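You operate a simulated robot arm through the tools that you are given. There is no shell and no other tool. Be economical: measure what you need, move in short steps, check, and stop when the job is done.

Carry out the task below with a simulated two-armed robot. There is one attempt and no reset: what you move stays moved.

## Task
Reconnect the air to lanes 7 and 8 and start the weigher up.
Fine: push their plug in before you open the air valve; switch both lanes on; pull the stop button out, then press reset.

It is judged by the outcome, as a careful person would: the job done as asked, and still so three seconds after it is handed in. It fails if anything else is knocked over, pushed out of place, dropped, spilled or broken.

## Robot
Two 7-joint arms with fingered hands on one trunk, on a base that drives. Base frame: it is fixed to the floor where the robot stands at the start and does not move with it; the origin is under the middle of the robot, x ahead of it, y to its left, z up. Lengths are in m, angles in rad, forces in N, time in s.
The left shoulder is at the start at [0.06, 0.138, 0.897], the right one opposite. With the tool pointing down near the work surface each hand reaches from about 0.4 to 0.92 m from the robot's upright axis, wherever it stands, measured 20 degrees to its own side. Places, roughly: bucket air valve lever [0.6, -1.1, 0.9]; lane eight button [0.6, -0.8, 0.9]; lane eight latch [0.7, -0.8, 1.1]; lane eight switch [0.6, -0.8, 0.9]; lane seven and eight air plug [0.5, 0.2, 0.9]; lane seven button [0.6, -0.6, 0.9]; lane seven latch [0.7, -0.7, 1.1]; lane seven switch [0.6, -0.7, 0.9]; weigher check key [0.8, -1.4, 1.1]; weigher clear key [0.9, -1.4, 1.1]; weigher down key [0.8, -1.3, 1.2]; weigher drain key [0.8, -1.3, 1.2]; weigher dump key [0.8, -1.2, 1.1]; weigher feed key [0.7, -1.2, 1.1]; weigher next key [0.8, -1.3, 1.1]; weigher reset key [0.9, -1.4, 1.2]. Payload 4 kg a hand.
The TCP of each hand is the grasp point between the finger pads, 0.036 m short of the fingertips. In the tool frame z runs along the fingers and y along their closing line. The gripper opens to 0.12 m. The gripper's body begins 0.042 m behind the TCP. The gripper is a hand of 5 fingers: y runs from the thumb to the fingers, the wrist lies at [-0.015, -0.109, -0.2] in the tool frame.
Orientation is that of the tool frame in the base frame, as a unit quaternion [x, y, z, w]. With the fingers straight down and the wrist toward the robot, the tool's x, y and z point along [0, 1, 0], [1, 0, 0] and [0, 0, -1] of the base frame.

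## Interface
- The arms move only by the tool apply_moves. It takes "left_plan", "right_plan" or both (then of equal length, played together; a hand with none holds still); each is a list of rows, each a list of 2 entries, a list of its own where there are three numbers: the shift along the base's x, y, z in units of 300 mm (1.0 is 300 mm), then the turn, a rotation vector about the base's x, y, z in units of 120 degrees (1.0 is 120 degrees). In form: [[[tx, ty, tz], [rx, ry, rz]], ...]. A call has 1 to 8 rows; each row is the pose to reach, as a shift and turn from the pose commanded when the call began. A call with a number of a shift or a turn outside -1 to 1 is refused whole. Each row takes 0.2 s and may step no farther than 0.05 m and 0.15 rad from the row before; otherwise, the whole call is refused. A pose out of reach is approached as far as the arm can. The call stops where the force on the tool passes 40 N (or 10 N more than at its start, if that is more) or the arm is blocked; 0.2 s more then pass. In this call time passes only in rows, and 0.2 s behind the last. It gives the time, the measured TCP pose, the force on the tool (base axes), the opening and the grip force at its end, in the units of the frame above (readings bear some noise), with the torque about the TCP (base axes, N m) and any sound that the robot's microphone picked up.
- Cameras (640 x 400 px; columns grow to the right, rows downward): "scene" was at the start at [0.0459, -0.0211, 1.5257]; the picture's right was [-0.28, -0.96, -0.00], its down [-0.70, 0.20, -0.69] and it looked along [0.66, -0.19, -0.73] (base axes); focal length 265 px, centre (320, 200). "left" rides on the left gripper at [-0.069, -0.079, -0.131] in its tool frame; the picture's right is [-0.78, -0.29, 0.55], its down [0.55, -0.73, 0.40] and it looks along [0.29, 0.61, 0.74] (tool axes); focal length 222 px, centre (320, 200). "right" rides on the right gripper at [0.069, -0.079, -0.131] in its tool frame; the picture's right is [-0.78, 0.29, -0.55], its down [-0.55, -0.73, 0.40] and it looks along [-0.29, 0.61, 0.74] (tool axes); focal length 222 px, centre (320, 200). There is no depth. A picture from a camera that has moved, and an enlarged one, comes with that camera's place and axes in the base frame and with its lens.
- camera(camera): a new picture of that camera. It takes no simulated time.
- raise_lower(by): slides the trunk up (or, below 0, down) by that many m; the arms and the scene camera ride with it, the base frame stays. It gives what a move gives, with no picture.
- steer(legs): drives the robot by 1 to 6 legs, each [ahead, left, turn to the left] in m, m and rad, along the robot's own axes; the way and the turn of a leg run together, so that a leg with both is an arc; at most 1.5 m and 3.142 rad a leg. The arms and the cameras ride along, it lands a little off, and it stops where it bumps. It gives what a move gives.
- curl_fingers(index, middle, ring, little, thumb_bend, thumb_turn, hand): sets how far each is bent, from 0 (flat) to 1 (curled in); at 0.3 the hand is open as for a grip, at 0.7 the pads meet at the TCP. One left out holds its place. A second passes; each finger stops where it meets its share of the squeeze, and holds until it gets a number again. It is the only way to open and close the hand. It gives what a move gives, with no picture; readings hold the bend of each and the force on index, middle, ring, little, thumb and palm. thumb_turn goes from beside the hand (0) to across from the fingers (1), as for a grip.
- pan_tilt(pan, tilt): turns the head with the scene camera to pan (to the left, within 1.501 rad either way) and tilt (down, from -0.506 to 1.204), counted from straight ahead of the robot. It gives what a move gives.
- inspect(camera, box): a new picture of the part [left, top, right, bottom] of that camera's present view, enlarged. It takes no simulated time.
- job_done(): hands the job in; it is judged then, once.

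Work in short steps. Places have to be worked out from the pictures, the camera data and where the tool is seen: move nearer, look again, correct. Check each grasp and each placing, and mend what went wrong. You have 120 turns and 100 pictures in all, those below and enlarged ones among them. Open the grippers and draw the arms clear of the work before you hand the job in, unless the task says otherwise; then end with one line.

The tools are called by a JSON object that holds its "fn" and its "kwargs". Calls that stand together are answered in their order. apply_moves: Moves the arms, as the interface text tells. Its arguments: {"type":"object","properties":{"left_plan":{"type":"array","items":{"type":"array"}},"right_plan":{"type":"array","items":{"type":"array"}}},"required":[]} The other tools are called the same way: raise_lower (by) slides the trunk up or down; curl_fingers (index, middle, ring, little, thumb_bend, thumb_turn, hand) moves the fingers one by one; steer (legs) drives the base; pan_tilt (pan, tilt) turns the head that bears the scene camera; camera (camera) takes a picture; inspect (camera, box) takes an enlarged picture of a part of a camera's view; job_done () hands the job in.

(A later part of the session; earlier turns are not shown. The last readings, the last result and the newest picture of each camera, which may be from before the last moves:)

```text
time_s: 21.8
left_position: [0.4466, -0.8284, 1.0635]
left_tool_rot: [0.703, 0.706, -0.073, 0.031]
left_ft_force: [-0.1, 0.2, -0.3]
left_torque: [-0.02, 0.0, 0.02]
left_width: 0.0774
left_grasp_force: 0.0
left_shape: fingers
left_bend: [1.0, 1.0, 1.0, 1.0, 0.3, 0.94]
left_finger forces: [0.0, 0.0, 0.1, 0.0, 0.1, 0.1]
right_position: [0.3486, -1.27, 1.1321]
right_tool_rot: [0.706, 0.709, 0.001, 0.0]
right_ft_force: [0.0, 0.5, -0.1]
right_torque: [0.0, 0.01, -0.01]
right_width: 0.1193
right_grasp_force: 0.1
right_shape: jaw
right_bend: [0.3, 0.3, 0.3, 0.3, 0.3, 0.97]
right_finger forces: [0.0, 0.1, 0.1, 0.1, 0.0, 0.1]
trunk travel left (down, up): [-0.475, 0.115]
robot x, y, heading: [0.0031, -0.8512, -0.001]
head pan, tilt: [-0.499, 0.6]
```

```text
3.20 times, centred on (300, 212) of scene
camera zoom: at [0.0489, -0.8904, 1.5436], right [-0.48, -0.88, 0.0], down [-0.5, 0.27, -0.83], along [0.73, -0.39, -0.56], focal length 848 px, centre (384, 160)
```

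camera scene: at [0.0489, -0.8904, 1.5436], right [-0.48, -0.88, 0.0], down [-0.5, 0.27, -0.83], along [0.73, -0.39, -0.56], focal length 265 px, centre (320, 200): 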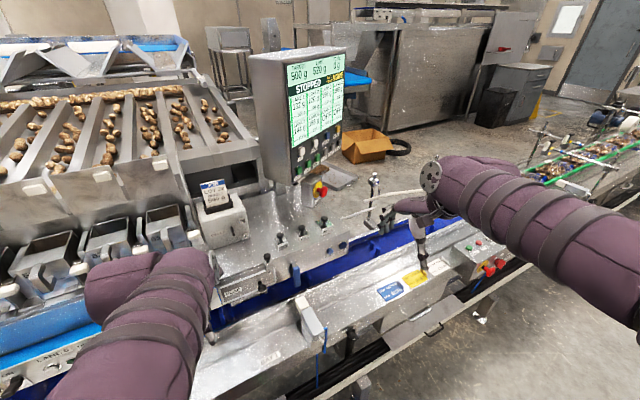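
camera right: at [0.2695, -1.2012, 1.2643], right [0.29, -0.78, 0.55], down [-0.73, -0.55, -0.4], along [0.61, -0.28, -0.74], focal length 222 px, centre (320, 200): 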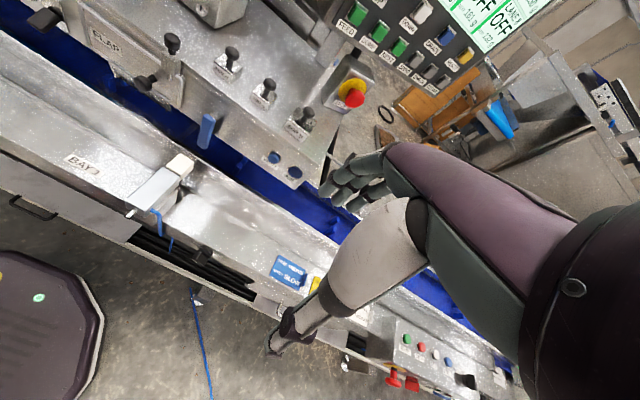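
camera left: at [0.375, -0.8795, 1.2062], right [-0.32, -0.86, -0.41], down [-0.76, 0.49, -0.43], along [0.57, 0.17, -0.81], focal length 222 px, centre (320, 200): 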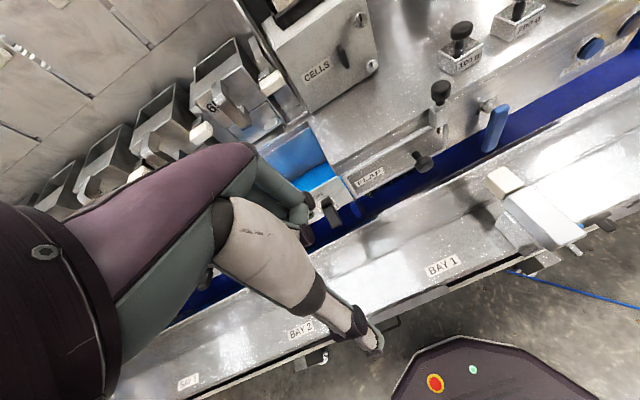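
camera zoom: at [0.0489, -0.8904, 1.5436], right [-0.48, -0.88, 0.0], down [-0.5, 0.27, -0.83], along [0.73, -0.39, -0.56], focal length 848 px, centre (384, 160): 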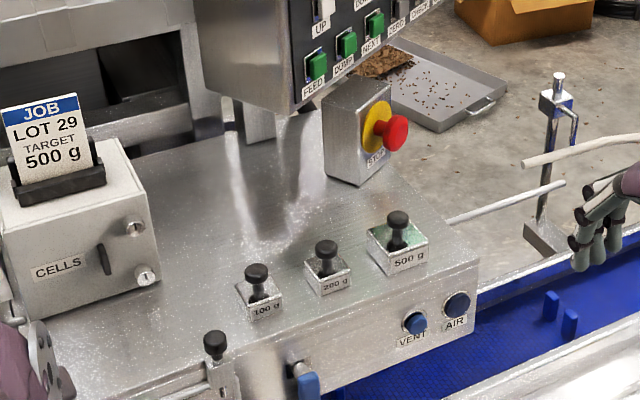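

The valve is a quarter-turn blue lever pointing down. I zoom around it for open/shut labels.

{"fn": "inspect", "kwargs": {"camera": "right", "box": [120, 60, 320, 185]}}

{"fn": "inspect", "kwargs": {"camera": "scene", "box": [210, 230, 370, 330]}}

```text
3.20 times, centred on (220, 122) of right
camera zoom: at [0.2695, -1.2012, 1.2643], right [0.29, -0.78, 0.55], down [-0.73, -0.55, -0.4], along [0.61, -0.28, -0.74], focal length 711 px, centre (640, 448)
```

zoom: 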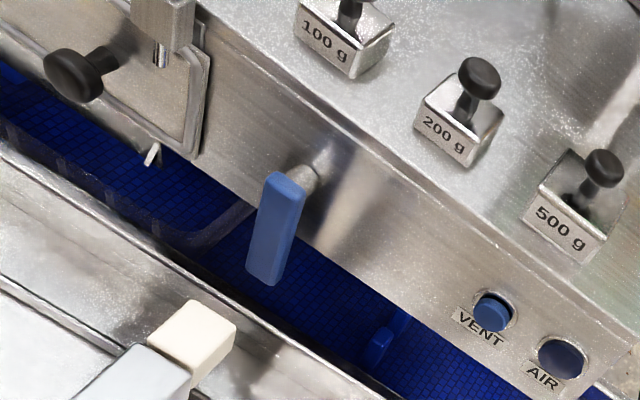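

```text
4.00 times, centred on (290, 280) of scene
camera zoom: at [0.0489, -0.8904, 1.5436], right [-0.48, -0.88, 0.0], down [-0.5, 0.27, -0.83], along [0.73, -0.39, -0.56], focal length 1060 px, centre (440, -120)
```

zoom: 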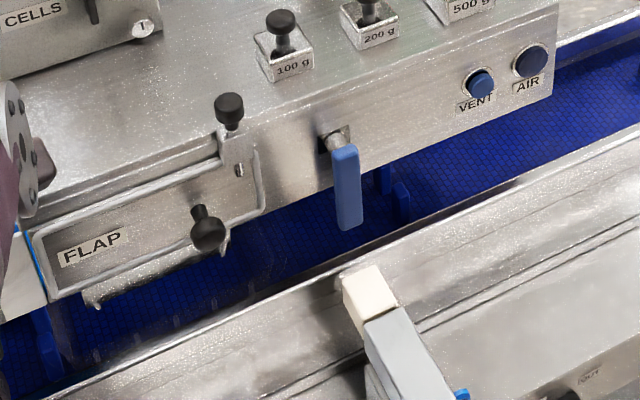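

No label, but an AIR indicator that will tell. For the lane levers I want a pointing finger lifting from below, so I back the robot up 0.2 m to gain wrist room.

{"fn": "steer", "kwargs": {"legs": [[-0.2, 0, 0]]}}

{"fn": "curl_fingers", "kwargs": {"hand": "left", "index": 0.1}}

{"fn": "apply_moves", "kwargs": {"left_plan": [[[0.075, 0.03, 0.02], [0.008, -0.066, 0.0044]], [[0.15, 0.06, 0.04], [0.016, -0.132, 0.0088]], [[0.225, 0.09, 0.06], [0.024, -0.198, 0.013]], [[0.3, 0.12, 0.08], [0.0325, -0.2635, 0.0175]], [[0.375, 0.15, 0.09], [0.041, -0.329, 0.022]], [[0.45, 0.18, 0.1], [0.049, -0.395, 0.026]], [[0.5, 0.21, 0.1], [0.057, -0.461, 0.031]], [[0.55, 0.24, 0.1], [0.065, -0.527, 0.035]]]}}

{"fn": "camera", "kwargs": {"camera": "left"}}

```text
time_s: 23.4
left_position: [0.2439, -0.8299, 1.0639]
left_tool_rot: [0.703, 0.707, -0.073, 0.032]
left_ft_force: [-0.2, -1.0, 1.0]
left_torque: [-0.05, -0.05, 0.03]
left_width: 0.0769
left_grasp_force: 0.1
left_shape: fingers
left_bend: [1.0, 1.0, 1.0, 1.0, 0.3, 0.94]
left_finger forces: [0.1, 0.0, 0.0, 0.0, 0.0, 0.0]
right_position: [0.1496, -1.2707, 1.1323]
right_tool_rot: [0.706, 0.708, -0.001, 0.0]
right_ft_force: [-0.6, -1.1, 0.3]
right_torque: [0.01, -0.01, 0.01]
right_width: 0.1199
right_grasp_force: 0.2
right_shape: jaw
right_bend: [0.3, 0.3, 0.3, 0.3, 0.3, 0.97]
right_finger forces: [0.0, 0.0, 0.0, 0.0, 0.0, 0.1]
trunk travel left (down, up): [-0.475, 0.115]
robot x, y, heading: [-0.1988, -0.8498, 0.006]
head pan, tilt: [-0.499, 0.6]
```

```text
time_s: 24.4
left_position: [0.2465, -0.8289, 1.0632]
left_tool_rot: [0.703, 0.706, -0.074, 0.031]
left_ft_force: [-0.8, -0.9, -0.1]
left_torque: [-0.01, -0.01, -0.02]
left_width: 0.1553
left_grasp_force: 0.0
left_shape: fingers
left_bend: [0.1, 1.0, 1.0, 1.0, 0.3, 0.94]
left_finger forces: [0.1, 0.1, 0.0, 0.0, 0.0, 0.1]
right_position: [0.1512, -1.271, 1.1329]
right_tool_rot: [0.705, 0.709, 0.0, 0.0]
right_ft_force: [0.0, 0.0, 0.0]
right_torque: [0.0, -0.02, 0.01]
right_width: 0.1198
right_grasp_force: 0.0
right_shape: jaw
right_bend: [0.3, 0.3, 0.3, 0.3, 0.3, 0.97]
right_finger forces: [0.0, 0.0, 0.1, 0.0, 0.1, 0.0]
trunk travel left (down, up): [-0.475, 0.115]
robot x, y, heading: [-0.1974, -0.8524, 0.005]
head pan, tilt: [-0.499, 0.6]
```

```text
time_s: 26.2
left_position: [0.4111, -0.7573, 1.0932]
left_tool_rot: [0.612, 0.612, 0.354, 0.354]
left_ft_force: [0.2, 0.3, -0.4]
left_torque: [0.01, -0.05, -0.01]
left_width: 0.1553
left_grasp_force: 0.0
left_shape: fingers
left_bend: [0.1, 1.0, 1.0, 1.0, 0.3, 0.94]
left_finger forces: [0.0, 0.0, 0.0, 0.0, 0.0, 0.0]
right_position: [0.1513, -1.2701, 1.1327]
right_tool_rot: [0.705, 0.709, 0.0, -0.001]
right_ft_force: [-0.7, -0.4, 0.1]
right_torque: [0.04, -0.01, 0.04]
right_width: 0.1196
right_grasp_force: 0.0
right_shape: jaw
right_bend: [0.3, 0.3, 0.3, 0.3, 0.3, 0.97]
right_finger forces: [0.0, 0.0, 0.0, 0.0, 0.1, 0.0]
trunk travel left (down, up): [-0.475, 0.115]
robot x, y, heading: [-0.2008, -0.8462, 0.007]
head pan, tilt: [-0.499, 0.6]
```

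```text
63 pictures are left
camera left: at [0.2589, -0.8272, 1.0883], right [0.33, -0.79, -0.53], down [-0.02, 0.55, -0.84], along [0.94, 0.29, 0.16], focal length 222 px, centre (320, 200)
```

left: 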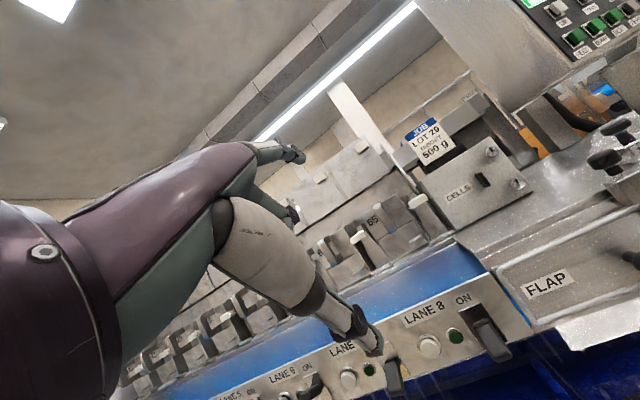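

The pointing pose works here. The thumb hangs lowest, tip ≈(0.41,−0.756,1.01), and can lift the lane levers from below. I curl the index away and move toward a spot in front of the lane‑8 lever.

{"fn": "curl_fingers", "kwargs": {"hand": "left", "index": 1}}

{"fn": "apply_moves", "kwargs": {"left_plan": [[[0.06, -0.06, -0.12], [0, 0, 0]], [[0.12, -0.12, -0.24], [0, 0, 0]], [[0.18, -0.2, -0.36], [0, 0, 0]]]}}

{"fn": "camera", "kwargs": {"camera": "left"}}

{"fn": "pan_tilt", "kwargs": {"pan": 0.1, "tilt": 0.8}}

{"fn": "camera", "kwargs": {"camera": "scene"}}

```text
time_s: 27.2
left_position: [0.4124, -0.7574, 1.0924]
left_tool_rot: [0.613, 0.612, 0.353, 0.355]
left_ft_force: [-0.4, -1.1, -0.1]
left_torque: [-0.02, -0.03, 0.02]
left_width: 0.0772
left_grasp_force: 0.1
left_shape: fingers
left_bend: [1.0, 1.0, 1.0, 1.0, 0.3, 0.94]
left_finger forces: [0.0, 0.1, 0.0, 0.0, 0.0, 0.0]
right_position: [0.1501, -1.2707, 1.1322]
right_tool_rot: [0.705, 0.709, 0.001, 0.0]
right_ft_force: [0.7, 0.0, -0.6]
right_torque: [0.0, -0.01, 0.02]
right_width: 0.1198
right_grasp_force: 0.0
right_shape: jaw
right_bend: [0.3, 0.3, 0.3, 0.3, 0.3, 0.97]
right_finger forces: [0.0, 0.0, 0.0, 0.0, 0.1, 0.0]
trunk travel left (down, up): [-0.475, 0.115]
robot x, y, heading: [-0.1989, -0.8524, 0.008]
head pan, tilt: [-0.499, 0.6]
```

```text
time_s: 28.0
left_position: [0.466, -0.8189, 0.9852]
left_tool_rot: [0.612, 0.613, 0.353, 0.353]
left_ft_force: [0.2, 0.5, -0.6]
left_torque: [-0.02, -0.04, 0.02]
left_width: 0.0774
left_grasp_force: 0.1
left_shape: fingers
left_bend: [1.0, 1.0, 1.0, 1.0, 0.3, 0.94]
left_finger forces: [0.1, 0.1, 0.1, 0.0, 0.0, 0.0]
right_position: [0.1505, -1.2691, 1.1322]
right_tool_rot: [0.705, 0.709, -0.001, 0.0]
right_ft_force: [0.1, -0.4, 0.0]
right_torque: [0.01, 0.0, 0.01]
right_width: 0.1196
right_grasp_force: 0.0
right_shape: jaw
right_bend: [0.3, 0.3, 0.3, 0.3, 0.3, 0.97]
right_finger forces: [0.0, 0.0, 0.0, 0.0, 0.0, 0.0]
trunk travel left (down, up): [-0.475, 0.115]
robot x, y, heading: [-0.1964, -0.8483, -0.001]
head pan, tilt: [-0.499, 0.6]
```

```text
62 pictures are left
camera left: at [0.3124, -0.8889, 0.9802], right [0.33, -0.79, -0.52], down [-0.02, 0.55, -0.84], along [0.94, 0.29, 0.16], focal length 222 px, centre (320, 200)
```

left: 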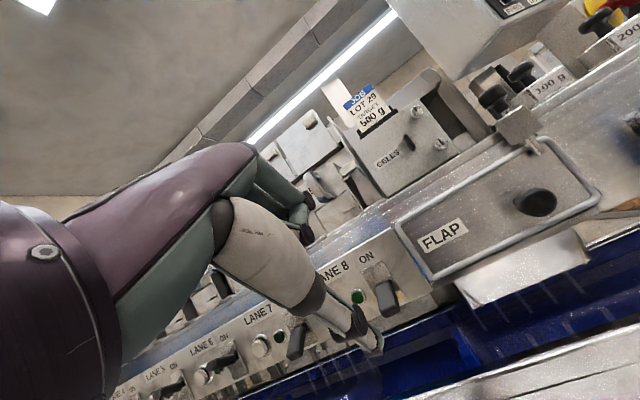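

```text
time_s: 29.0
left_position: [0.4652, -0.8178, 0.9844]
left_tool_rot: [0.612, 0.613, 0.354, 0.354]
left_ft_force: [0.2, -0.5, 0.3]
left_torque: [-0.02, -0.05, -0.01]
left_width: 0.0772
left_grasp_force: 0.1
left_shape: fingers
left_bend: [1.0, 1.0, 1.0, 1.0, 0.3, 0.94]
left_finger forces: [0.1, 0.1, 0.0, 0.0, 0.0, 0.0]
right_position: [0.1508, -1.2693, 1.1333]
right_tool_rot: [0.705, 0.709, 0.0, -0.001]
right_ft_force: [-0.4, -0.9, 0.4]
right_torque: [0.03, 0.0, 0.02]
right_width: 0.1197
right_grasp_force: 0.0
right_shape: jaw
right_bend: [0.3, 0.3, 0.3, 0.3, 0.3, 0.97]
right_finger forces: [0.0, 0.1, 0.0, 0.1, 0.0, 0.0]
trunk travel left (down, up): [-0.475, 0.115]
robot x, y, heading: [-0.1955, -0.852, 0.003]
head pan, tilt: [0.099, 0.799]
```

```text
61 pictures are left
camera scene: at [-0.1488, -0.8409, 1.5268], right [0.1, -0.99, 0.0], down [-0.71, -0.07, -0.7], along [0.69, 0.07, -0.72], focal length 265 px, centre (320, 200)
```

scene: 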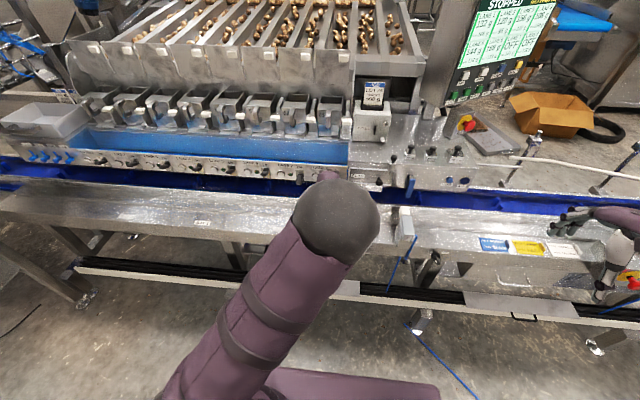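

Zooming the left view on the thumb tip and the lane 7/8 levers.

{"fn": "inspect", "kwargs": {"camera": "left", "box": [260, 240, 420, 340]}}

{"fn": "inspect", "kwargs": {"camera": "left", "box": [160, 300, 320, 400]}}

```text
4.00 times, centred on (340, 290) of left
camera zoom: at [0.3115, -0.8885, 0.981], right [0.33, -0.79, -0.52], down [-0.02, 0.55, -0.84], along [0.94, 0.29, 0.16], focal length 888 px, centre (240, -160)
```

zoom: 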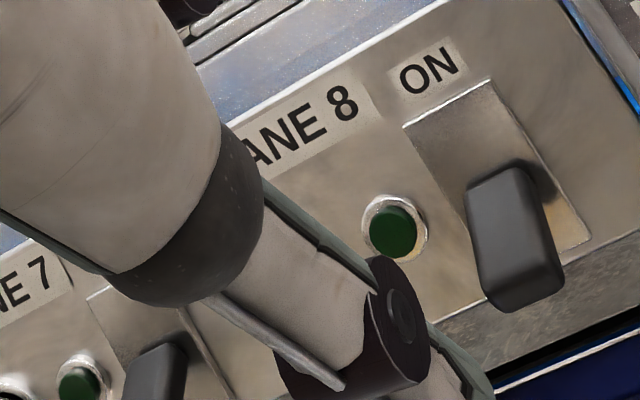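

```text
4.00 times, centred on (240, 350) of left
camera zoom: at [0.3115, -0.8885, 0.981], right [0.33, -0.79, -0.52], down [-0.02, 0.55, -0.84], along [0.94, 0.29, 0.16], focal length 888 px, centre (640, -400)
```

zoom: 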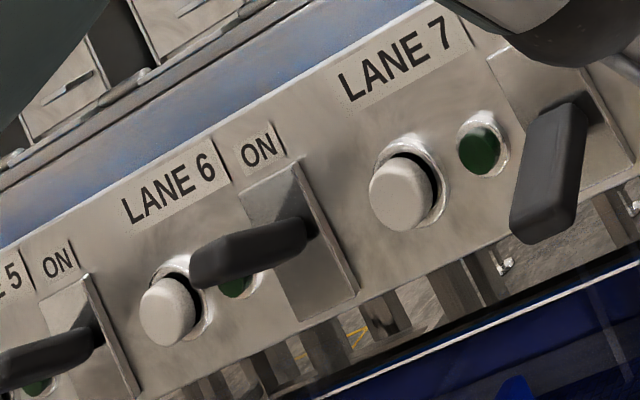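

Levers pivot ≈(0.60,−0.815,0.89) and droop to ≈(0.55,−0.82,0.87); lane 6's ON lever points up. The thumb points mostly down, so I bend it more to make it point forward.

{"fn": "curl_fingers", "kwargs": {"hand": "left", "thumb_bend": 0.7}}

{"fn": "inspect", "kwargs": {"camera": "left", "box": [200, 160, 440, 310]}}

```text
time_s: 30.0
left_position: [0.4652, -0.819, 0.9847]
left_tool_rot: [0.613, 0.612, 0.353, 0.354]
left_ft_force: [0.4, -0.1, 0.1]
left_torque: [0.01, 0.0, 0.04]
left_width: 0.0584
left_grasp_force: 0.0
left_shape: fingers
left_bend: [1.0, 1.0, 1.0, 1.0, 0.7, 1.0]
left_finger forces: [0.0, 0.1, 0.1, 0.1, 0.1, 0.0]
right_position: [0.1516, -1.2701, 1.1325]
right_tool_rot: [0.705, 0.709, -0.001, 0.001]
right_ft_force: [-0.5, 0.9, -0.3]
right_torque: [0.01, 0.0, 0.02]
right_width: 0.1196
right_grasp_force: 0.1
right_shape: jaw
right_bend: [0.3, 0.3, 0.3, 0.3, 0.3, 0.97]
right_finger forces: [0.1, 0.0, 0.1, 0.0, 0.1, 0.1]
trunk travel left (down, up): [-0.475, 0.115]
robot x, y, heading: [-0.1943, -0.8483, 0.009]
head pan, tilt: [0.099, 0.799]
```

```text
2.67 times, centred on (320, 235) of left
camera zoom: at [0.3116, -0.8886, 0.9807], right [0.33, -0.79, -0.52], down [-0.02, 0.55, -0.84], along [0.94, 0.29, 0.16], focal length 592 px, centre (320, 107)
```

zoom: 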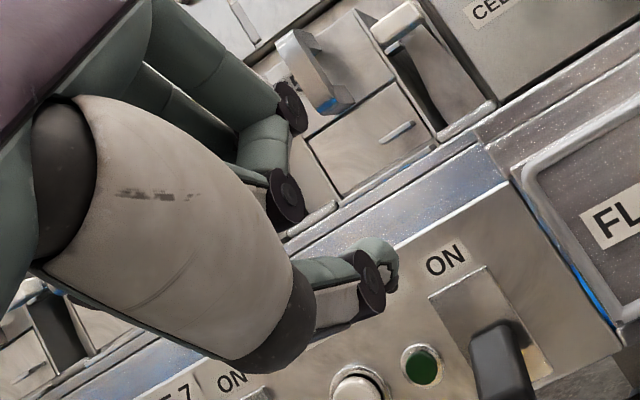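

Now the thumb points forward, tip ≈(0.503,−0.82,0.955); shelf height triangulates to ≈0.74, so there's room. I lower 12 cm, then go forward under the lever.

{"fn": "apply_moves", "kwargs": {"left_plan": [[[0, 0, -0.13], [0, 0, 0]], [[0, 0, -0.26], [0, 0, 0]], [[0, 0, -0.39], [0, 0, 0]], [[0.08, 0, -0.4], [0, 0, 0]]]}}

{"fn": "camera", "kwargs": {"camera": "left"}}

{"fn": "inspect", "kwargs": {"camera": "left", "box": [280, 120, 440, 220]}}

```text
time_s: 31.0
left_position: [0.4892, -0.8173, 0.8645]
left_tool_rot: [0.613, 0.612, 0.353, 0.354]
left_ft_force: [0.9, -0.2, 0.0]
left_torque: [0.01, 0.0, 0.03]
left_width: 0.058
left_grasp_force: 0.0
left_shape: fingers
left_bend: [1.0, 1.0, 1.0, 1.0, 0.7, 1.0]
left_finger forces: [0.1, 0.0, 0.0, 0.1, 0.0, 0.0]
right_position: [0.1505, -1.2699, 1.1321]
right_tool_rot: [0.705, 0.709, 0.0, 0.0]
right_ft_force: [-0.1, -0.1, -0.1]
right_torque: [0.01, -0.05, 0.01]
right_width: 0.1201
right_grasp_force: 0.2
right_shape: jaw
right_bend: [0.3, 0.3, 0.3, 0.3, 0.3, 0.97]
right_finger forces: [0.0, 0.0, 0.0, 0.0, 0.0, 0.1]
trunk travel left (down, up): [-0.475, 0.115]
robot x, y, heading: [-0.1967, -0.8513, 0.007]
head pan, tilt: [0.099, 0.799]
```

```text
57 pictures are left
camera left: at [0.3355, -0.8877, 0.8606], right [0.33, -0.79, -0.52], down [-0.02, 0.55, -0.84], along [0.94, 0.29, 0.16], focal length 222 px, centre (320, 200)
```

left: 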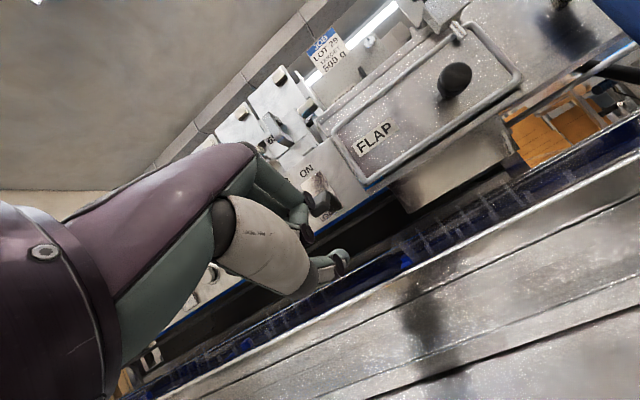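

```text
4.00 times, centred on (360, 170) of left
camera zoom: at [0.3355, -0.8877, 0.8606], right [0.33, -0.79, -0.52], down [-0.02, 0.55, -0.84], along [0.94, 0.29, 0.16], focal length 888 px, centre (160, 320)
```

zoom: 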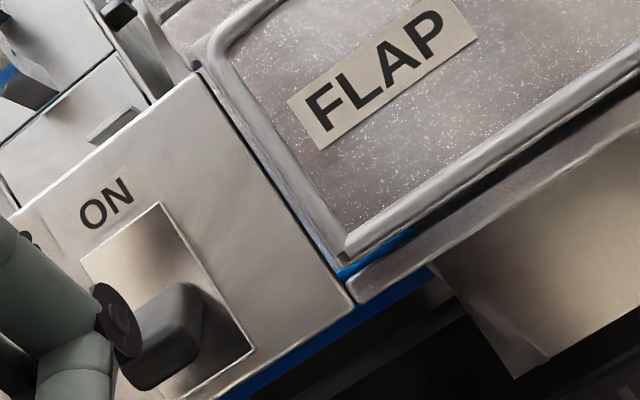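

The index knuckle sits as far forward as the thumb tip and would meet the lever first. I back off slightly, pitch 10° more, and straighten/turn the thumb a bit so it protrudes.

{"fn": "apply_moves", "kwargs": {"left_plan": [[[-0.05, 0, 0.03], [0, -0.04, 0]], [[-0.05, 0, 0.03], [0, -0.085, 0]]]}}

{"fn": "curl_fingers", "kwargs": {"hand": "left", "thumb_bend": 0.58, "thumb_turn": 0.8}}

{"fn": "inspect", "kwargs": {"camera": "left", "box": [200, 120, 440, 270]}}

```text
time_s: 31.6
left_position: [0.4737, -0.8171, 0.8755]
left_tool_rot: [0.578, 0.578, 0.406, 0.409]
left_ft_force: [-0.2, -0.2, 0.6]
left_torque: [-0.02, 0.02, 0.02]
left_width: 0.0584
left_grasp_force: 0.1
left_shape: fingers
left_bend: [1.0, 1.0, 1.0, 1.0, 0.7, 1.0]
left_finger forces: [0.0, 0.0, 0.1, 0.0, 0.1, 0.0]
right_position: [0.1505, -1.2708, 1.1332]
right_tool_rot: [0.706, 0.708, 0.001, 0.0]
right_ft_force: [-1.2, -0.6, 0.1]
right_torque: [-0.01, -0.02, 0.02]
right_width: 0.1198
right_grasp_force: 0.0
right_shape: jaw
right_bend: [0.3, 0.3, 0.3, 0.3, 0.3, 0.97]
right_finger forces: [0.1, 0.1, 0.0, 0.0, 0.1, 0.0]
trunk travel left (down, up): [-0.475, 0.115]
robot x, y, heading: [-0.1987, -0.8512, 0.002]
head pan, tilt: [0.099, 0.799]
```

```text
time_s: 32.6
left_position: [0.4733, -0.8166, 0.8749]
left_tool_rot: [0.578, 0.579, 0.407, 0.407]
left_ft_force: [-0.5, -0.6, -0.3]
left_torque: [-0.02, -0.04, -0.02]
left_width: 0.0664
left_grasp_force: 0.0
left_shape: fingers
left_bend: [1.0, 1.0, 1.0, 1.0, 0.57, 0.81]
left_finger forces: [0.0, 0.1, 0.0, 0.0, 0.0, 0.1]
right_position: [0.1514, -1.2704, 1.1319]
right_tool_rot: [0.705, 0.709, 0.001, 0.001]
right_ft_force: [0.3, -1.0, 0.2]
right_torque: [0.01, 0.02, 0.04]
right_width: 0.1199
right_grasp_force: 0.1
right_shape: jaw
right_bend: [0.3, 0.3, 0.3, 0.3, 0.3, 0.97]
right_finger forces: [0.0, 0.0, 0.0, 0.0, 0.0, 0.1]
trunk travel left (down, up): [-0.475, 0.115]
robot x, y, heading: [-0.1993, -0.8513, 0.009]
head pan, tilt: [0.099, 0.799]
```

```text
2.67 times, centred on (320, 195) of left
camera zoom: at [0.3237, -0.8875, 0.8431], right [0.42, -0.79, -0.46], down [0.13, 0.55, -0.83], along [0.9, 0.29, 0.33], focal length 592 px, centre (320, 213)
```

zoom: 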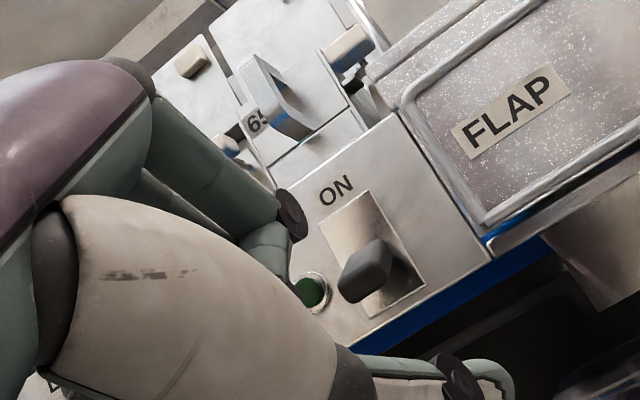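

The thumb now lies right of the index; tip ≈(0.525,−0.848,0.836), lever at y≈−0.817, underside ≈0.875. I shift left 3 cm and forward 4 cm beneath it.

{"fn": "apply_moves", "kwargs": {"left_plan": [[[0, 0.1, 0], [0, 0, 0]], [[0.07, 0.1, 0], [0, 0, 0]], [[0.13, 0.1, 0], [0, 0, 0]]]}}

{"fn": "inspect", "kwargs": {"camera": "left", "box": [240, 130, 480, 280]}}

```text
time_s: 33.4
left_position: [0.513, -0.7867, 0.8739]
left_tool_rot: [0.579, 0.578, 0.406, 0.407]
left_ft_force: [0.2, 0.5, -0.2]
left_torque: [0.01, -0.03, -0.01]
left_width: 0.0666
left_grasp_force: 0.0
left_shape: fingers
left_bend: [1.0, 1.0, 1.0, 1.0, 0.57, 0.81]
left_finger forces: [0.0, 0.1, 0.0, 0.0, 0.0, 0.0]
right_position: [0.1505, -1.2706, 1.1327]
right_tool_rot: [0.705, 0.709, 0.0, -0.001]
right_ft_force: [-0.6, 0.2, 0.4]
right_torque: [0.0, -0.01, -0.01]
right_width: 0.1199
right_grasp_force: 0.0
right_shape: jaw
right_bend: [0.3, 0.3, 0.3, 0.3, 0.3, 0.97]
right_finger forces: [0.0, 0.0, 0.0, 0.1, 0.0, 0.0]
trunk travel left (down, up): [-0.475, 0.115]
robot x, y, heading: [-0.1995, -0.8472, 0.006]
head pan, tilt: [0.099, 0.799]
```

```text
2.67 times, centred on (360, 205) of left
camera zoom: at [0.3627, -0.8573, 0.8429], right [0.41, -0.79, -0.46], down [0.13, 0.55, -0.83], along [0.9, 0.29, 0.33], focal length 592 px, centre (213, 187)
```

zoom: 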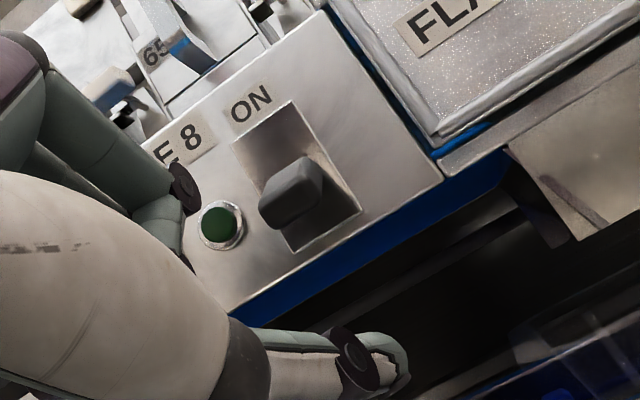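

Thumb tip ≈(0.565,−0.819,0.836) is beneath the lever. I lift step by step.

{"fn": "apply_moves", "kwargs": {"left_plan": [[[0, 0, 0.06], [0, 0, 0]], [[0, 0, 0.12], [0, 0, 0]], [[0, 0, 0.18], [0, 0, 0]], [[0, 0, 0.24], [0, 0, 0]]]}}

{"fn": "inspect", "kwargs": {"camera": "left", "box": [240, 130, 480, 280]}}

```text
time_s: 34.4
left_position: [0.5106, -0.7858, 0.9464]
left_tool_rot: [0.579, 0.578, 0.406, 0.407]
left_ft_force: [-7.5, 1.8, 1.1]
left_torque: [0.04, 0.28, -0.24]
left_width: 0.068
left_grasp_force: 3.7
left_shape: fingers
left_bend: [1.0, 1.0, 1.0, 1.0, 0.56, 0.81]
left_finger forces: [0.1, 0.1, 0.1, 0.1, 7.4, 0.0]
right_position: [0.1489, -1.2698, 1.1324]
right_tool_rot: [0.705, 0.709, 0.0, 0.0]
right_ft_force: [-0.1, 0.2, -0.3]
right_torque: [0.01, -0.01, 0.01]
right_width: 0.1196
right_grasp_force: 0.2
right_shape: jaw
right_bend: [0.3, 0.3, 0.3, 0.3, 0.3, 0.97]
right_finger forces: [0.1, 0.0, 0.1, 0.1, 0.0, 0.0]
trunk travel left (down, up): [-0.475, 0.115]
robot x, y, heading: [-0.1968, -0.851, 0.003]
head pan, tilt: [0.099, 0.799]
```

```text
2.67 times, centred on (360, 205) of left
camera zoom: at [0.3611, -0.8574, 0.9154], right [0.42, -0.79, -0.46], down [0.13, 0.55, -0.83], along [0.9, 0.29, 0.33], focal length 592 px, centre (213, 187)
```

zoom: 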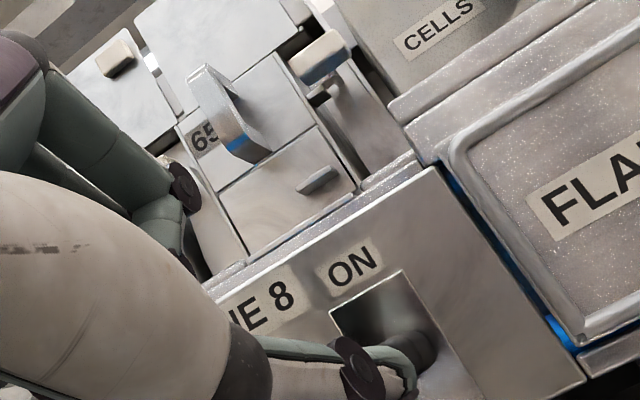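

The lever is being carried up (7 N). I lift 2.5 cm further, then check.

{"fn": "apply_moves", "kwargs": {"left_plan": [[[0, 0, 0.04], [0, 0, 0]], [[0, 0, 0.08], [0, 0, 0]]]}}

{"fn": "inspect", "kwargs": {"camera": "left", "box": [240, 180, 480, 330]}}

```text
time_s: 35.0
left_position: [0.5138, -0.7873, 0.9708]
left_tool_rot: [0.578, 0.578, 0.406, 0.407]
left_ft_force: [0.2, 0.0, 0.2]
left_torque: [0.0, 0.01, -0.03]
left_width: 0.067
left_grasp_force: 0.0
left_shape: fingers
left_bend: [1.0, 1.0, 1.0, 1.0, 0.57, 0.81]
left_finger forces: [0.0, 0.0, 0.0, 0.0, 0.0, 0.0]
right_position: [0.1494, -1.2714, 1.1326]
right_tool_rot: [0.705, 0.709, -0.001, -0.001]
right_ft_force: [0.6, 0.1, 0.5]
right_torque: [-0.02, 0.02, 0.02]
right_width: 0.1197
right_grasp_force: 0.1
right_shape: jaw
right_bend: [0.3, 0.3, 0.3, 0.3, 0.3, 0.97]
right_finger forces: [0.1, 0.1, 0.0, 0.0, 0.0, 0.0]
trunk travel left (down, up): [-0.475, 0.115]
robot x, y, heading: [-0.1988, -0.8518, 0.005]
head pan, tilt: [0.099, 0.799]
```

```text
2.67 times, centred on (360, 255) of left
camera zoom: at [0.3626, -0.858, 0.9397], right [0.42, -0.79, -0.46], down [0.13, 0.55, -0.83], along [0.9, 0.29, 0.33], focal length 592 px, centre (213, 53)
```

zoom: 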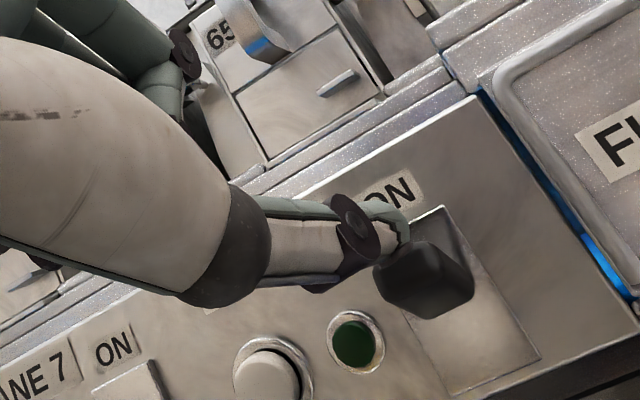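

Lane 8 lever is flipped up to ON. I back out, move left 12.7 cm to lane 7 and lower again.

{"fn": "apply_moves", "kwargs": {"left_plan": [[[-0.1, 0, 0.03], [0, 0, 0]], [[-0.22, 0, 0.03], [0, 0, 0]], [[-0.22, 0.14, 0], [0, 0, 0]], [[-0.22, 0.28, -0.05], [0, 0, 0]], [[-0.22, 0.4233, -0.13], [0, 0, 0]], [[-0.22, 0.4233, -0.25], [0, 0, 0]], [[-0.22, 0.4233, -0.325], [0, 0, 0]]]}}

{"fn": "camera", "kwargs": {"camera": "left"}}

{"fn": "inspect", "kwargs": {"camera": "left", "box": [240, 100, 480, 250]}}

```text
time_s: 36.6
left_position: [0.447, -0.6601, 0.8715]
left_tool_rot: [0.579, 0.578, 0.406, 0.408]
left_ft_force: [-0.2, 0.1, 0.2]
left_torque: [-0.01, 0.0, 0.01]
left_width: 0.0666
left_grasp_force: 0.1
left_shape: fingers
left_bend: [1.0, 1.0, 1.0, 1.0, 0.57, 0.81]
left_finger forces: [0.1, 0.1, 0.0, 0.0, 0.0, 0.0]
right_position: [0.15, -1.2695, 1.1317]
right_tool_rot: [0.705, 0.709, 0.001, 0.0]
right_ft_force: [-0.1, 0.3, -0.2]
right_torque: [0.0, 0.01, 0.01]
right_width: 0.1196
right_grasp_force: 0.0
right_shape: jaw
right_bend: [0.3, 0.3, 0.3, 0.3, 0.3, 0.97]
right_finger forces: [0.0, 0.1, 0.0, 0.0, 0.0, 0.0]
trunk travel left (down, up): [-0.475, 0.115]
robot x, y, heading: [-0.1988, -0.8549, 0.004]
head pan, tilt: [0.099, 0.799]
```

```text
51 pictures are left
camera left: at [0.2963, -0.7295, 0.8406], right [0.42, -0.79, -0.46], down [0.13, 0.55, -0.83], along [0.9, 0.29, 0.33], focal length 222 px, centre (320, 200)
```

left: 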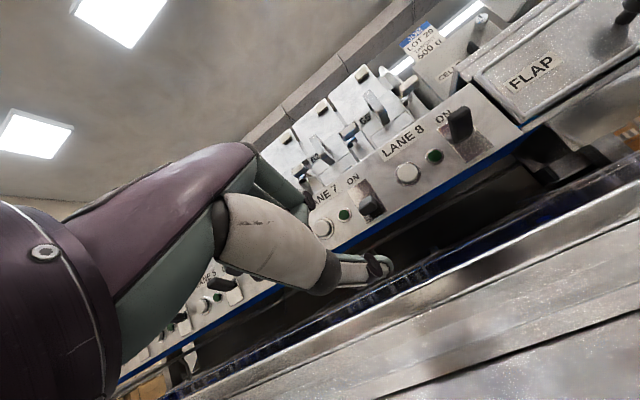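

```text
2.67 times, centred on (360, 175) of left
camera zoom: at [0.2963, -0.7295, 0.8406], right [0.42, -0.79, -0.46], down [0.13, 0.55, -0.83], along [0.9, 0.29, 0.33], focal length 592 px, centre (213, 267)
```

zoom: 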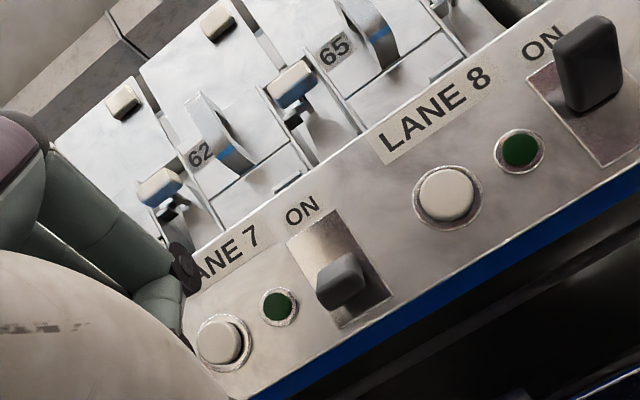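

Lane 8 is clearly ON. Lane 7 lever is at y≈−0.694 and the thumb at ≈−0.692; I go forward and lift as before.

{"fn": "apply_moves", "kwargs": {"left_plan": [[[0.11, 0, 0], [0, 0, 0]], [[0.22, 0, 0], [0, 0, 0]], [[0.22, 0, 0.06], [0, 0, 0]], [[0.22, 0, 0.12], [0, 0, 0]], [[0.22, 0, 0.18], [0, 0, 0]], [[0.22, 0, 0.24], [0, 0, 0]], [[0.22, 0, 0.28], [0, 0, 0]], [[0.22, 0, 0.33], [0, 0, 0]]]}}

{"fn": "apply_moves", "kwargs": {"left_plan": [[[-0.1, 0, 0.03], [0, 0, 0]], [[-0.25, 0, 0.05], [0, 0, 0]], [[-0.35, 0, 0.1], [0, 0, 0]]]}}

{"fn": "inspect", "kwargs": {"camera": "left", "box": [240, 160, 480, 310]}}

```text
time_s: 38.4
left_position: [0.513, -0.6608, 0.9725]
left_tool_rot: [0.579, 0.578, 0.406, 0.408]
left_ft_force: [0.3, 0.0, 0.1]
left_torque: [0.0, 0.03, 0.06]
left_width: 0.0667
left_grasp_force: 0.1
left_shape: fingers
left_bend: [1.0, 1.0, 1.0, 1.0, 0.57, 0.81]
left_finger forces: [0.0, 0.0, 0.0, 0.0, 0.0, 0.0]
right_position: [0.1508, -1.2704, 1.1318]
right_tool_rot: [0.705, 0.709, 0.0, 0.0]
right_ft_force: [0.3, 0.0, 0.6]
right_torque: [0.02, -0.02, -0.04]
right_width: 0.1199
right_grasp_force: 0.0
right_shape: jaw
right_bend: [0.3, 0.3, 0.3, 0.3, 0.3, 0.97]
right_finger forces: [0.0, 0.0, 0.0, 0.0, 0.1, 0.1]
trunk travel left (down, up): [-0.475, 0.115]
robot x, y, heading: [-0.1993, -0.8498, 0.007]
head pan, tilt: [0.099, 0.799]
```

```text
time_s: 39.2
left_position: [0.4065, -0.661, 1.0007]
left_tool_rot: [0.578, 0.578, 0.407, 0.408]
left_ft_force: [0.1, 0.7, 0.1]
left_torque: [-0.01, -0.01, -0.02]
left_width: 0.067
left_grasp_force: 0.0
left_shape: fingers
left_bend: [1.0, 1.0, 1.0, 1.0, 0.57, 0.81]
left_finger forces: [0.0, 0.1, 0.1, 0.1, 0.0, 0.1]
right_position: [0.1504, -1.2695, 1.1324]
right_tool_rot: [0.705, 0.709, 0.001, 0.0]
right_ft_force: [-0.5, 0.3, 0.9]
right_torque: [0.02, -0.03, 0.05]
right_width: 0.1196
right_grasp_force: 0.0
right_shape: jaw
right_bend: [0.3, 0.3, 0.3, 0.3, 0.3, 0.97]
right_finger forces: [0.0, 0.1, 0.0, 0.1, 0.1, 0.1]
trunk travel left (down, up): [-0.475, 0.115]
robot x, y, heading: [-0.1978, -0.8529, 0.006]
head pan, tilt: [0.099, 0.799]
```

```text
2.67 times, centred on (360, 235) of left
camera zoom: at [0.2568, -0.7305, 0.9697], right [0.42, -0.79, -0.46], down [0.13, 0.55, -0.83], along [0.9, 0.29, 0.33], focal length 592 px, centre (213, 107)
```

zoom: 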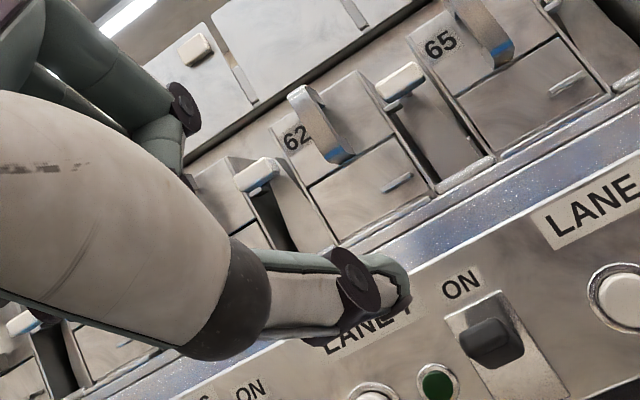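

Lane 7 is ON too. The blue valve handle triangulates from its axle ≈(0.55,−1.084,0.937) down to z≈0.85. I drive 0.25 m right for a good reach and check all views.

{"fn": "steer", "kwargs": {"legs": [[0, -0.25, 0]]}}

{"fn": "pan_tilt", "kwargs": {"pan": 0.2, "tilt": 0.75}}

{"fn": "camera", "kwargs": {"camera": "scene"}}

{"fn": "camera", "kwargs": {"camera": "left"}}

```text
time_s: 41.0
left_position: [0.4091, -0.9134, 1.0012]
left_tool_rot: [0.578, 0.579, 0.407, 0.407]
left_ft_force: [0.3, -0.3, 0.9]
left_torque: [-0.03, 0.01, 0.01]
left_width: 0.0668
left_grasp_force: 0.1
left_shape: fingers
left_bend: [1.0, 1.0, 1.0, 1.0, 0.57, 0.81]
left_finger forces: [0.0, 0.0, 0.1, 0.1, 0.1, 0.0]
right_position: [0.1518, -1.523, 1.1316]
right_tool_rot: [0.705, 0.709, 0.001, 0.0]
right_ft_force: [-0.6, -0.1, 0.6]
right_torque: [-0.01, 0.0, 0.0]
right_width: 0.1197
right_grasp_force: 0.0
right_shape: jaw
right_bend: [0.3, 0.3, 0.3, 0.3, 0.3, 0.97]
right_finger forces: [0.1, 0.0, 0.1, 0.1, 0.0, 0.0]
trunk travel left (down, up): [-0.475, 0.115]
robot x, y, heading: [-0.1973, -1.1047, 0.005]
head pan, tilt: [0.099, 0.799]
```

```text
time_s: 41.7
left_position: [0.4081, -0.913, 1.0007]
left_tool_rot: [0.578, 0.579, 0.407, 0.407]
left_ft_force: [0.2, -0.5, 0.9]
left_torque: [0.02, -0.02, 0.01]
left_width: 0.0671
left_grasp_force: 0.1
left_shape: fingers
left_bend: [1.0, 1.0, 1.0, 1.0, 0.57, 0.81]
left_finger forces: [0.1, 0.1, 0.0, 0.1, 0.0, 0.1]
right_position: [0.151, -1.5234, 1.1308]
right_tool_rot: [0.705, 0.709, 0.0, 0.0]
right_ft_force: [-0.7, 0.2, -0.3]
right_torque: [0.0, -0.05, -0.04]
right_width: 0.1195
right_grasp_force: 0.1
right_shape: jaw
right_bend: [0.3, 0.3, 0.3, 0.3, 0.3, 0.97]
right_finger forces: [0.0, 0.0, 0.0, 0.0, 0.0, 0.0]
trunk travel left (down, up): [-0.475, 0.115]
robot x, y, heading: [-0.1974, -1.1011, 0.007]
head pan, tilt: [0.201, 0.75]
```

```text
48 pictures are left
camera scene: at [-0.1464, -1.0842, 1.5307], right [0.2, -0.98, 0.0], down [-0.67, -0.14, -0.73], along [0.72, 0.15, -0.68], focal length 265 px, centre (320, 200)
```

scene: 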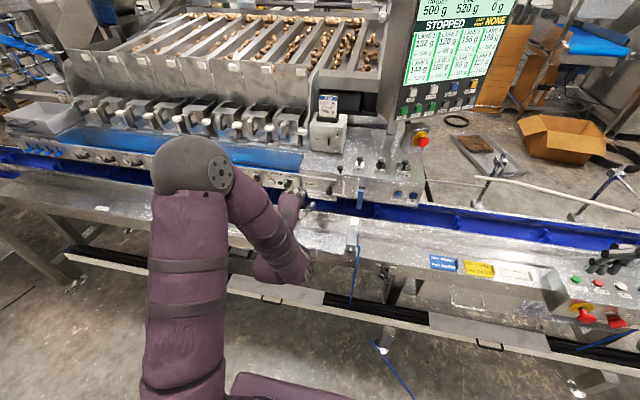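

```text
47 pictures are left
camera left: at [0.2591, -0.9823, 0.9694], right [0.42, -0.79, -0.46], down [0.13, 0.55, -0.83], along [0.9, 0.29, 0.33], focal length 222 px, centre (320, 200)
```

left: 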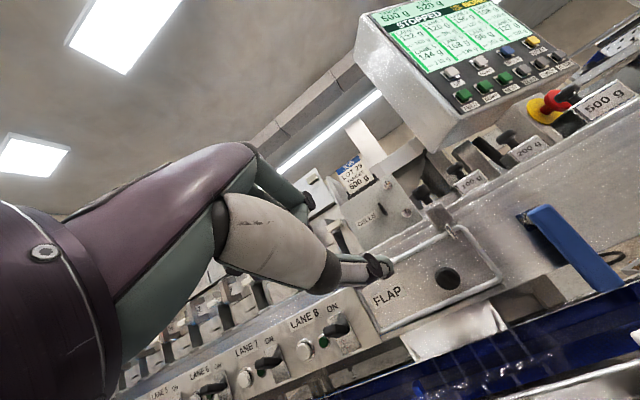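

Both lanes read ON. For the valve I will use the left index reaching forward-down (hand nearly vertical, fist clear of the flap knobs and of the white block on the shelf). I rotate the hand back upright while moving towards it, then extend the index.

{"fn": "apply_moves", "kwargs": {"left_plan": [[[-0.02, -0.03, 0.03], [0, 0.07, 0]], [[-0.04, -0.08, 0.06], [0, 0.14, 0]], [[-0.06, -0.13, 0.09], [0, 0.21, 0]], [[-0.08, -0.18, 0.12], [0, 0.28, 0]], [[-0.1, -0.23, 0.12], [0, 0.35, 0]], [[-0.1, -0.28, 0.12], [0, 0.42, 0]], [[-0.1, -0.33, 0.12], [0, 0.49, 0]], [[-0.1, -0.37, 0.12], [0, 0.56, 0]]]}}

{"fn": "curl_fingers", "kwargs": {"hand": "left", "index": 0.1, "thumb_bend": 0.9, "thumb_turn": 1}}

{"fn": "camera", "kwargs": {"camera": "left"}}

```text
time_s: 43.5
left_position: [0.3805, -1.0255, 1.0353]
left_tool_rot: [0.707, 0.707, 0.019, 0.019]
left_ft_force: [0.7, -0.4, 0.2]
left_torque: [0.0, -0.02, 0.0]
left_width: 0.0671
left_grasp_force: 0.0
left_shape: fingers
left_bend: [1.0, 1.0, 1.0, 1.0, 0.57, 0.81]
left_finger forces: [0.0, 0.0, 0.1, 0.0, 0.0, 0.0]
right_position: [0.1518, -1.5217, 1.1324]
right_tool_rot: [0.705, 0.709, 0.0, 0.0]
right_ft_force: [0.0, 0.1, -0.2]
right_torque: [-0.02, 0.03, 0.01]
right_width: 0.1197
right_grasp_force: 0.2
right_shape: jaw
right_bend: [0.3, 0.3, 0.3, 0.3, 0.3, 0.97]
right_finger forces: [0.0, 0.0, 0.1, 0.0, 0.1, 0.0]
trunk travel left (down, up): [-0.475, 0.115]
robot x, y, heading: [-0.1958, -1.1009, 0.003]
head pan, tilt: [0.201, 0.75]
```

```text
time_s: 44.5
left_position: [0.3792, -1.0247, 1.0376]
left_tool_rot: [0.707, 0.707, 0.018, 0.02]
left_ft_force: [-0.2, -0.1, -0.2]
left_torque: [0.0, -0.02, -0.02]
left_width: 0.0338
left_grasp_force: 0.1
left_shape: fingers
left_bend: [0.11, 1.0, 1.0, 1.0, 0.9, 1.0]
left_finger forces: [0.0, 0.1, 0.0, 0.1, 0.0, 0.1]
right_position: [0.1502, -1.522, 1.1324]
right_tool_rot: [0.705, 0.709, 0.0, 0.0]
right_ft_force: [-0.4, 0.2, -0.3]
right_torque: [0.01, -0.01, -0.03]
right_width: 0.1196
right_grasp_force: 0.2
right_shape: jaw
right_bend: [0.3, 0.3, 0.3, 0.3, 0.3, 0.97]
right_finger forces: [0.0, 0.1, 0.0, 0.0, 0.0, 0.0]
trunk travel left (down, up): [-0.475, 0.115]
robot x, y, heading: [-0.1956, -1.1014, 0.006]
head pan, tilt: [0.201, 0.75]
```

```text
46 pictures are left
camera left: at [0.2935, -1.0938, 1.1619], right [-0.26, -0.79, -0.56], down [-0.71, 0.55, -0.44], along [0.65, 0.29, -0.7], focal length 222 px, centre (320, 200)
```

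left: 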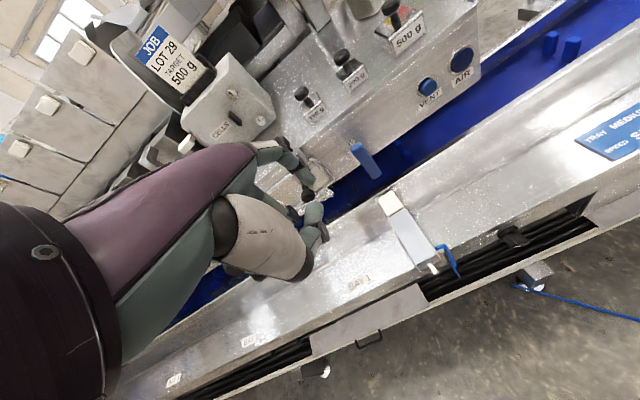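

Zooming to align the index tip with the valve handle.

{"fn": "inspect", "kwargs": {"camera": "left", "box": [250, 110, 450, 235]}}

```text
3.20 times, centred on (350, 172) of left
camera zoom: at [0.2935, -1.0938, 1.1619], right [-0.26, -0.79, -0.56], down [-0.71, 0.55, -0.44], along [0.65, 0.29, -0.7], focal length 711 px, centre (224, 288)
```

zoom: 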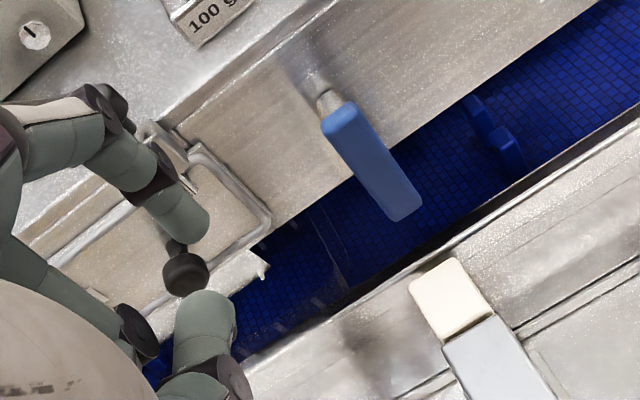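

The handle position is confirmed ((0.543,−1.087,0.937) to (0.558,−1.082,0.85)). I approach partway: forward 6 cm, down 10 cm, then look.

{"fn": "apply_moves", "kwargs": {"left_plan": [[[0.05, -0.02, -0.11], [0, 0, 0]], [[0.1, -0.04, -0.22], [0, 0, 0]], [[0.2, -0.06, -0.33], [0, 0, 0]]]}}

{"fn": "inspect", "kwargs": {"camera": "left", "box": [250, 90, 450, 215]}}

```text
time_s: 45.3
left_position: [0.4424, -1.0401, 0.9358]
left_tool_rot: [0.706, 0.707, 0.018, 0.019]
left_ft_force: [-0.1, -0.5, 0.2]
left_torque: [0.01, -0.01, -0.01]
left_width: 0.0591
left_grasp_force: 0.1
left_shape: fingers
left_bend: [0.1, 1.0, 1.0, 1.0, 0.9, 1.0]
left_finger forces: [0.0, 0.0, 0.1, 0.1, 0.0, 0.0]
right_position: [0.1528, -1.5232, 1.1318]
right_tool_rot: [0.704, 0.71, 0.0, -0.002]
right_ft_force: [0.1, -0.2, 0.4]
right_torque: [-0.03, 0.02, -0.02]
right_width: 0.1199
right_grasp_force: 0.0
right_shape: jaw
right_bend: [0.3, 0.3, 0.3, 0.3, 0.3, 0.97]
right_finger forces: [0.0, 0.0, 0.1, 0.0, 0.0, 0.0]
trunk travel left (down, up): [-0.475, 0.115]
robot x, y, heading: [-0.1996, -1.1009, 0.005]
head pan, tilt: [0.201, 0.75]
```

```text
3.20 times, centred on (350, 152) of left
camera zoom: at [0.3551, -1.1111, 1.0625], right [-0.26, -0.79, -0.56], down [-0.71, 0.55, -0.44], along [0.65, 0.29, -0.7], focal length 711 px, centre (224, 352)
```

zoom: 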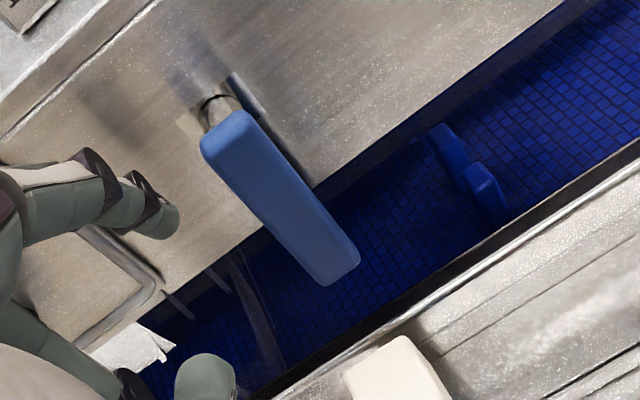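

The index tip is at ≈(0.549,−1.048,0.923), just left of the handle. I lower 3.6 cm and press right to see whether the handle yields that way.

{"fn": "apply_moves", "kwargs": {"left_plan": [[[0.01, 0, -0.06], [0, 0, 0]], [[0.02, 0, -0.12], [0, 0, 0]], [[0.02, -0.053, -0.12], [0, 0, 0]], [[0.02, -0.1, -0.13], [0, 0, 0]], [[0.02, -0.146, -0.13], [0, 0, 0]]]}}

{"fn": "inspect", "kwargs": {"camera": "left", "box": [250, 90, 450, 215]}}

```text
time_s: 46.5
left_position: [0.4446, -1.0852, 0.8976]
left_tool_rot: [0.706, 0.707, 0.017, 0.02]
left_ft_force: [-3.1, 1.8, -1.0]
left_torque: [-0.01, 0.11, 0.15]
left_width: 0.0563
left_grasp_force: 1.8
left_shape: fingers
left_bend: [0.12, 1.0, 1.0, 1.0, 0.9, 1.0]
left_finger forces: [3.9, 0.0, 0.0, 0.0, 0.0, 0.0]
right_position: [0.1518, -1.522, 1.1337]
right_tool_rot: [0.705, 0.709, 0.0, 0.0]
right_ft_force: [0.3, -0.4, 0.0]
right_torque: [0.02, -0.01, 0.0]
right_width: 0.1197
right_grasp_force: 0.0
right_shape: jaw
right_bend: [0.3, 0.3, 0.3, 0.3, 0.3, 0.97]
right_finger forces: [0.1, 0.1, 0.0, 0.0, 0.0, 0.0]
trunk travel left (down, up): [-0.475, 0.115]
robot x, y, heading: [-0.1979, -1.1008, 0.011]
head pan, tilt: [0.201, 0.75]
```

```text
3.20 times, centred on (350, 152) of left
camera zoom: at [0.359, -1.1549, 1.0238], right [-0.26, -0.79, -0.56], down [-0.71, 0.55, -0.44], along [0.65, 0.29, -0.7], focal length 711 px, centre (224, 352)
```

zoom: 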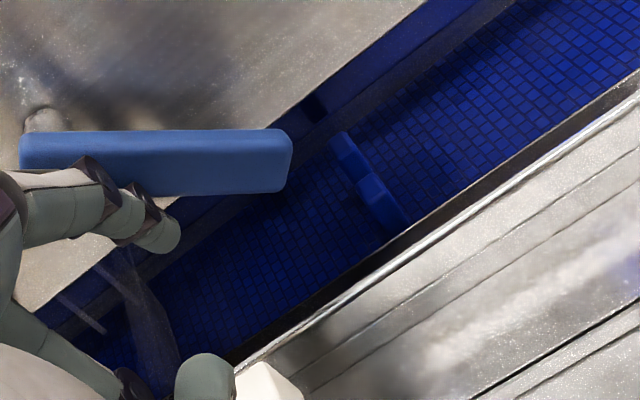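

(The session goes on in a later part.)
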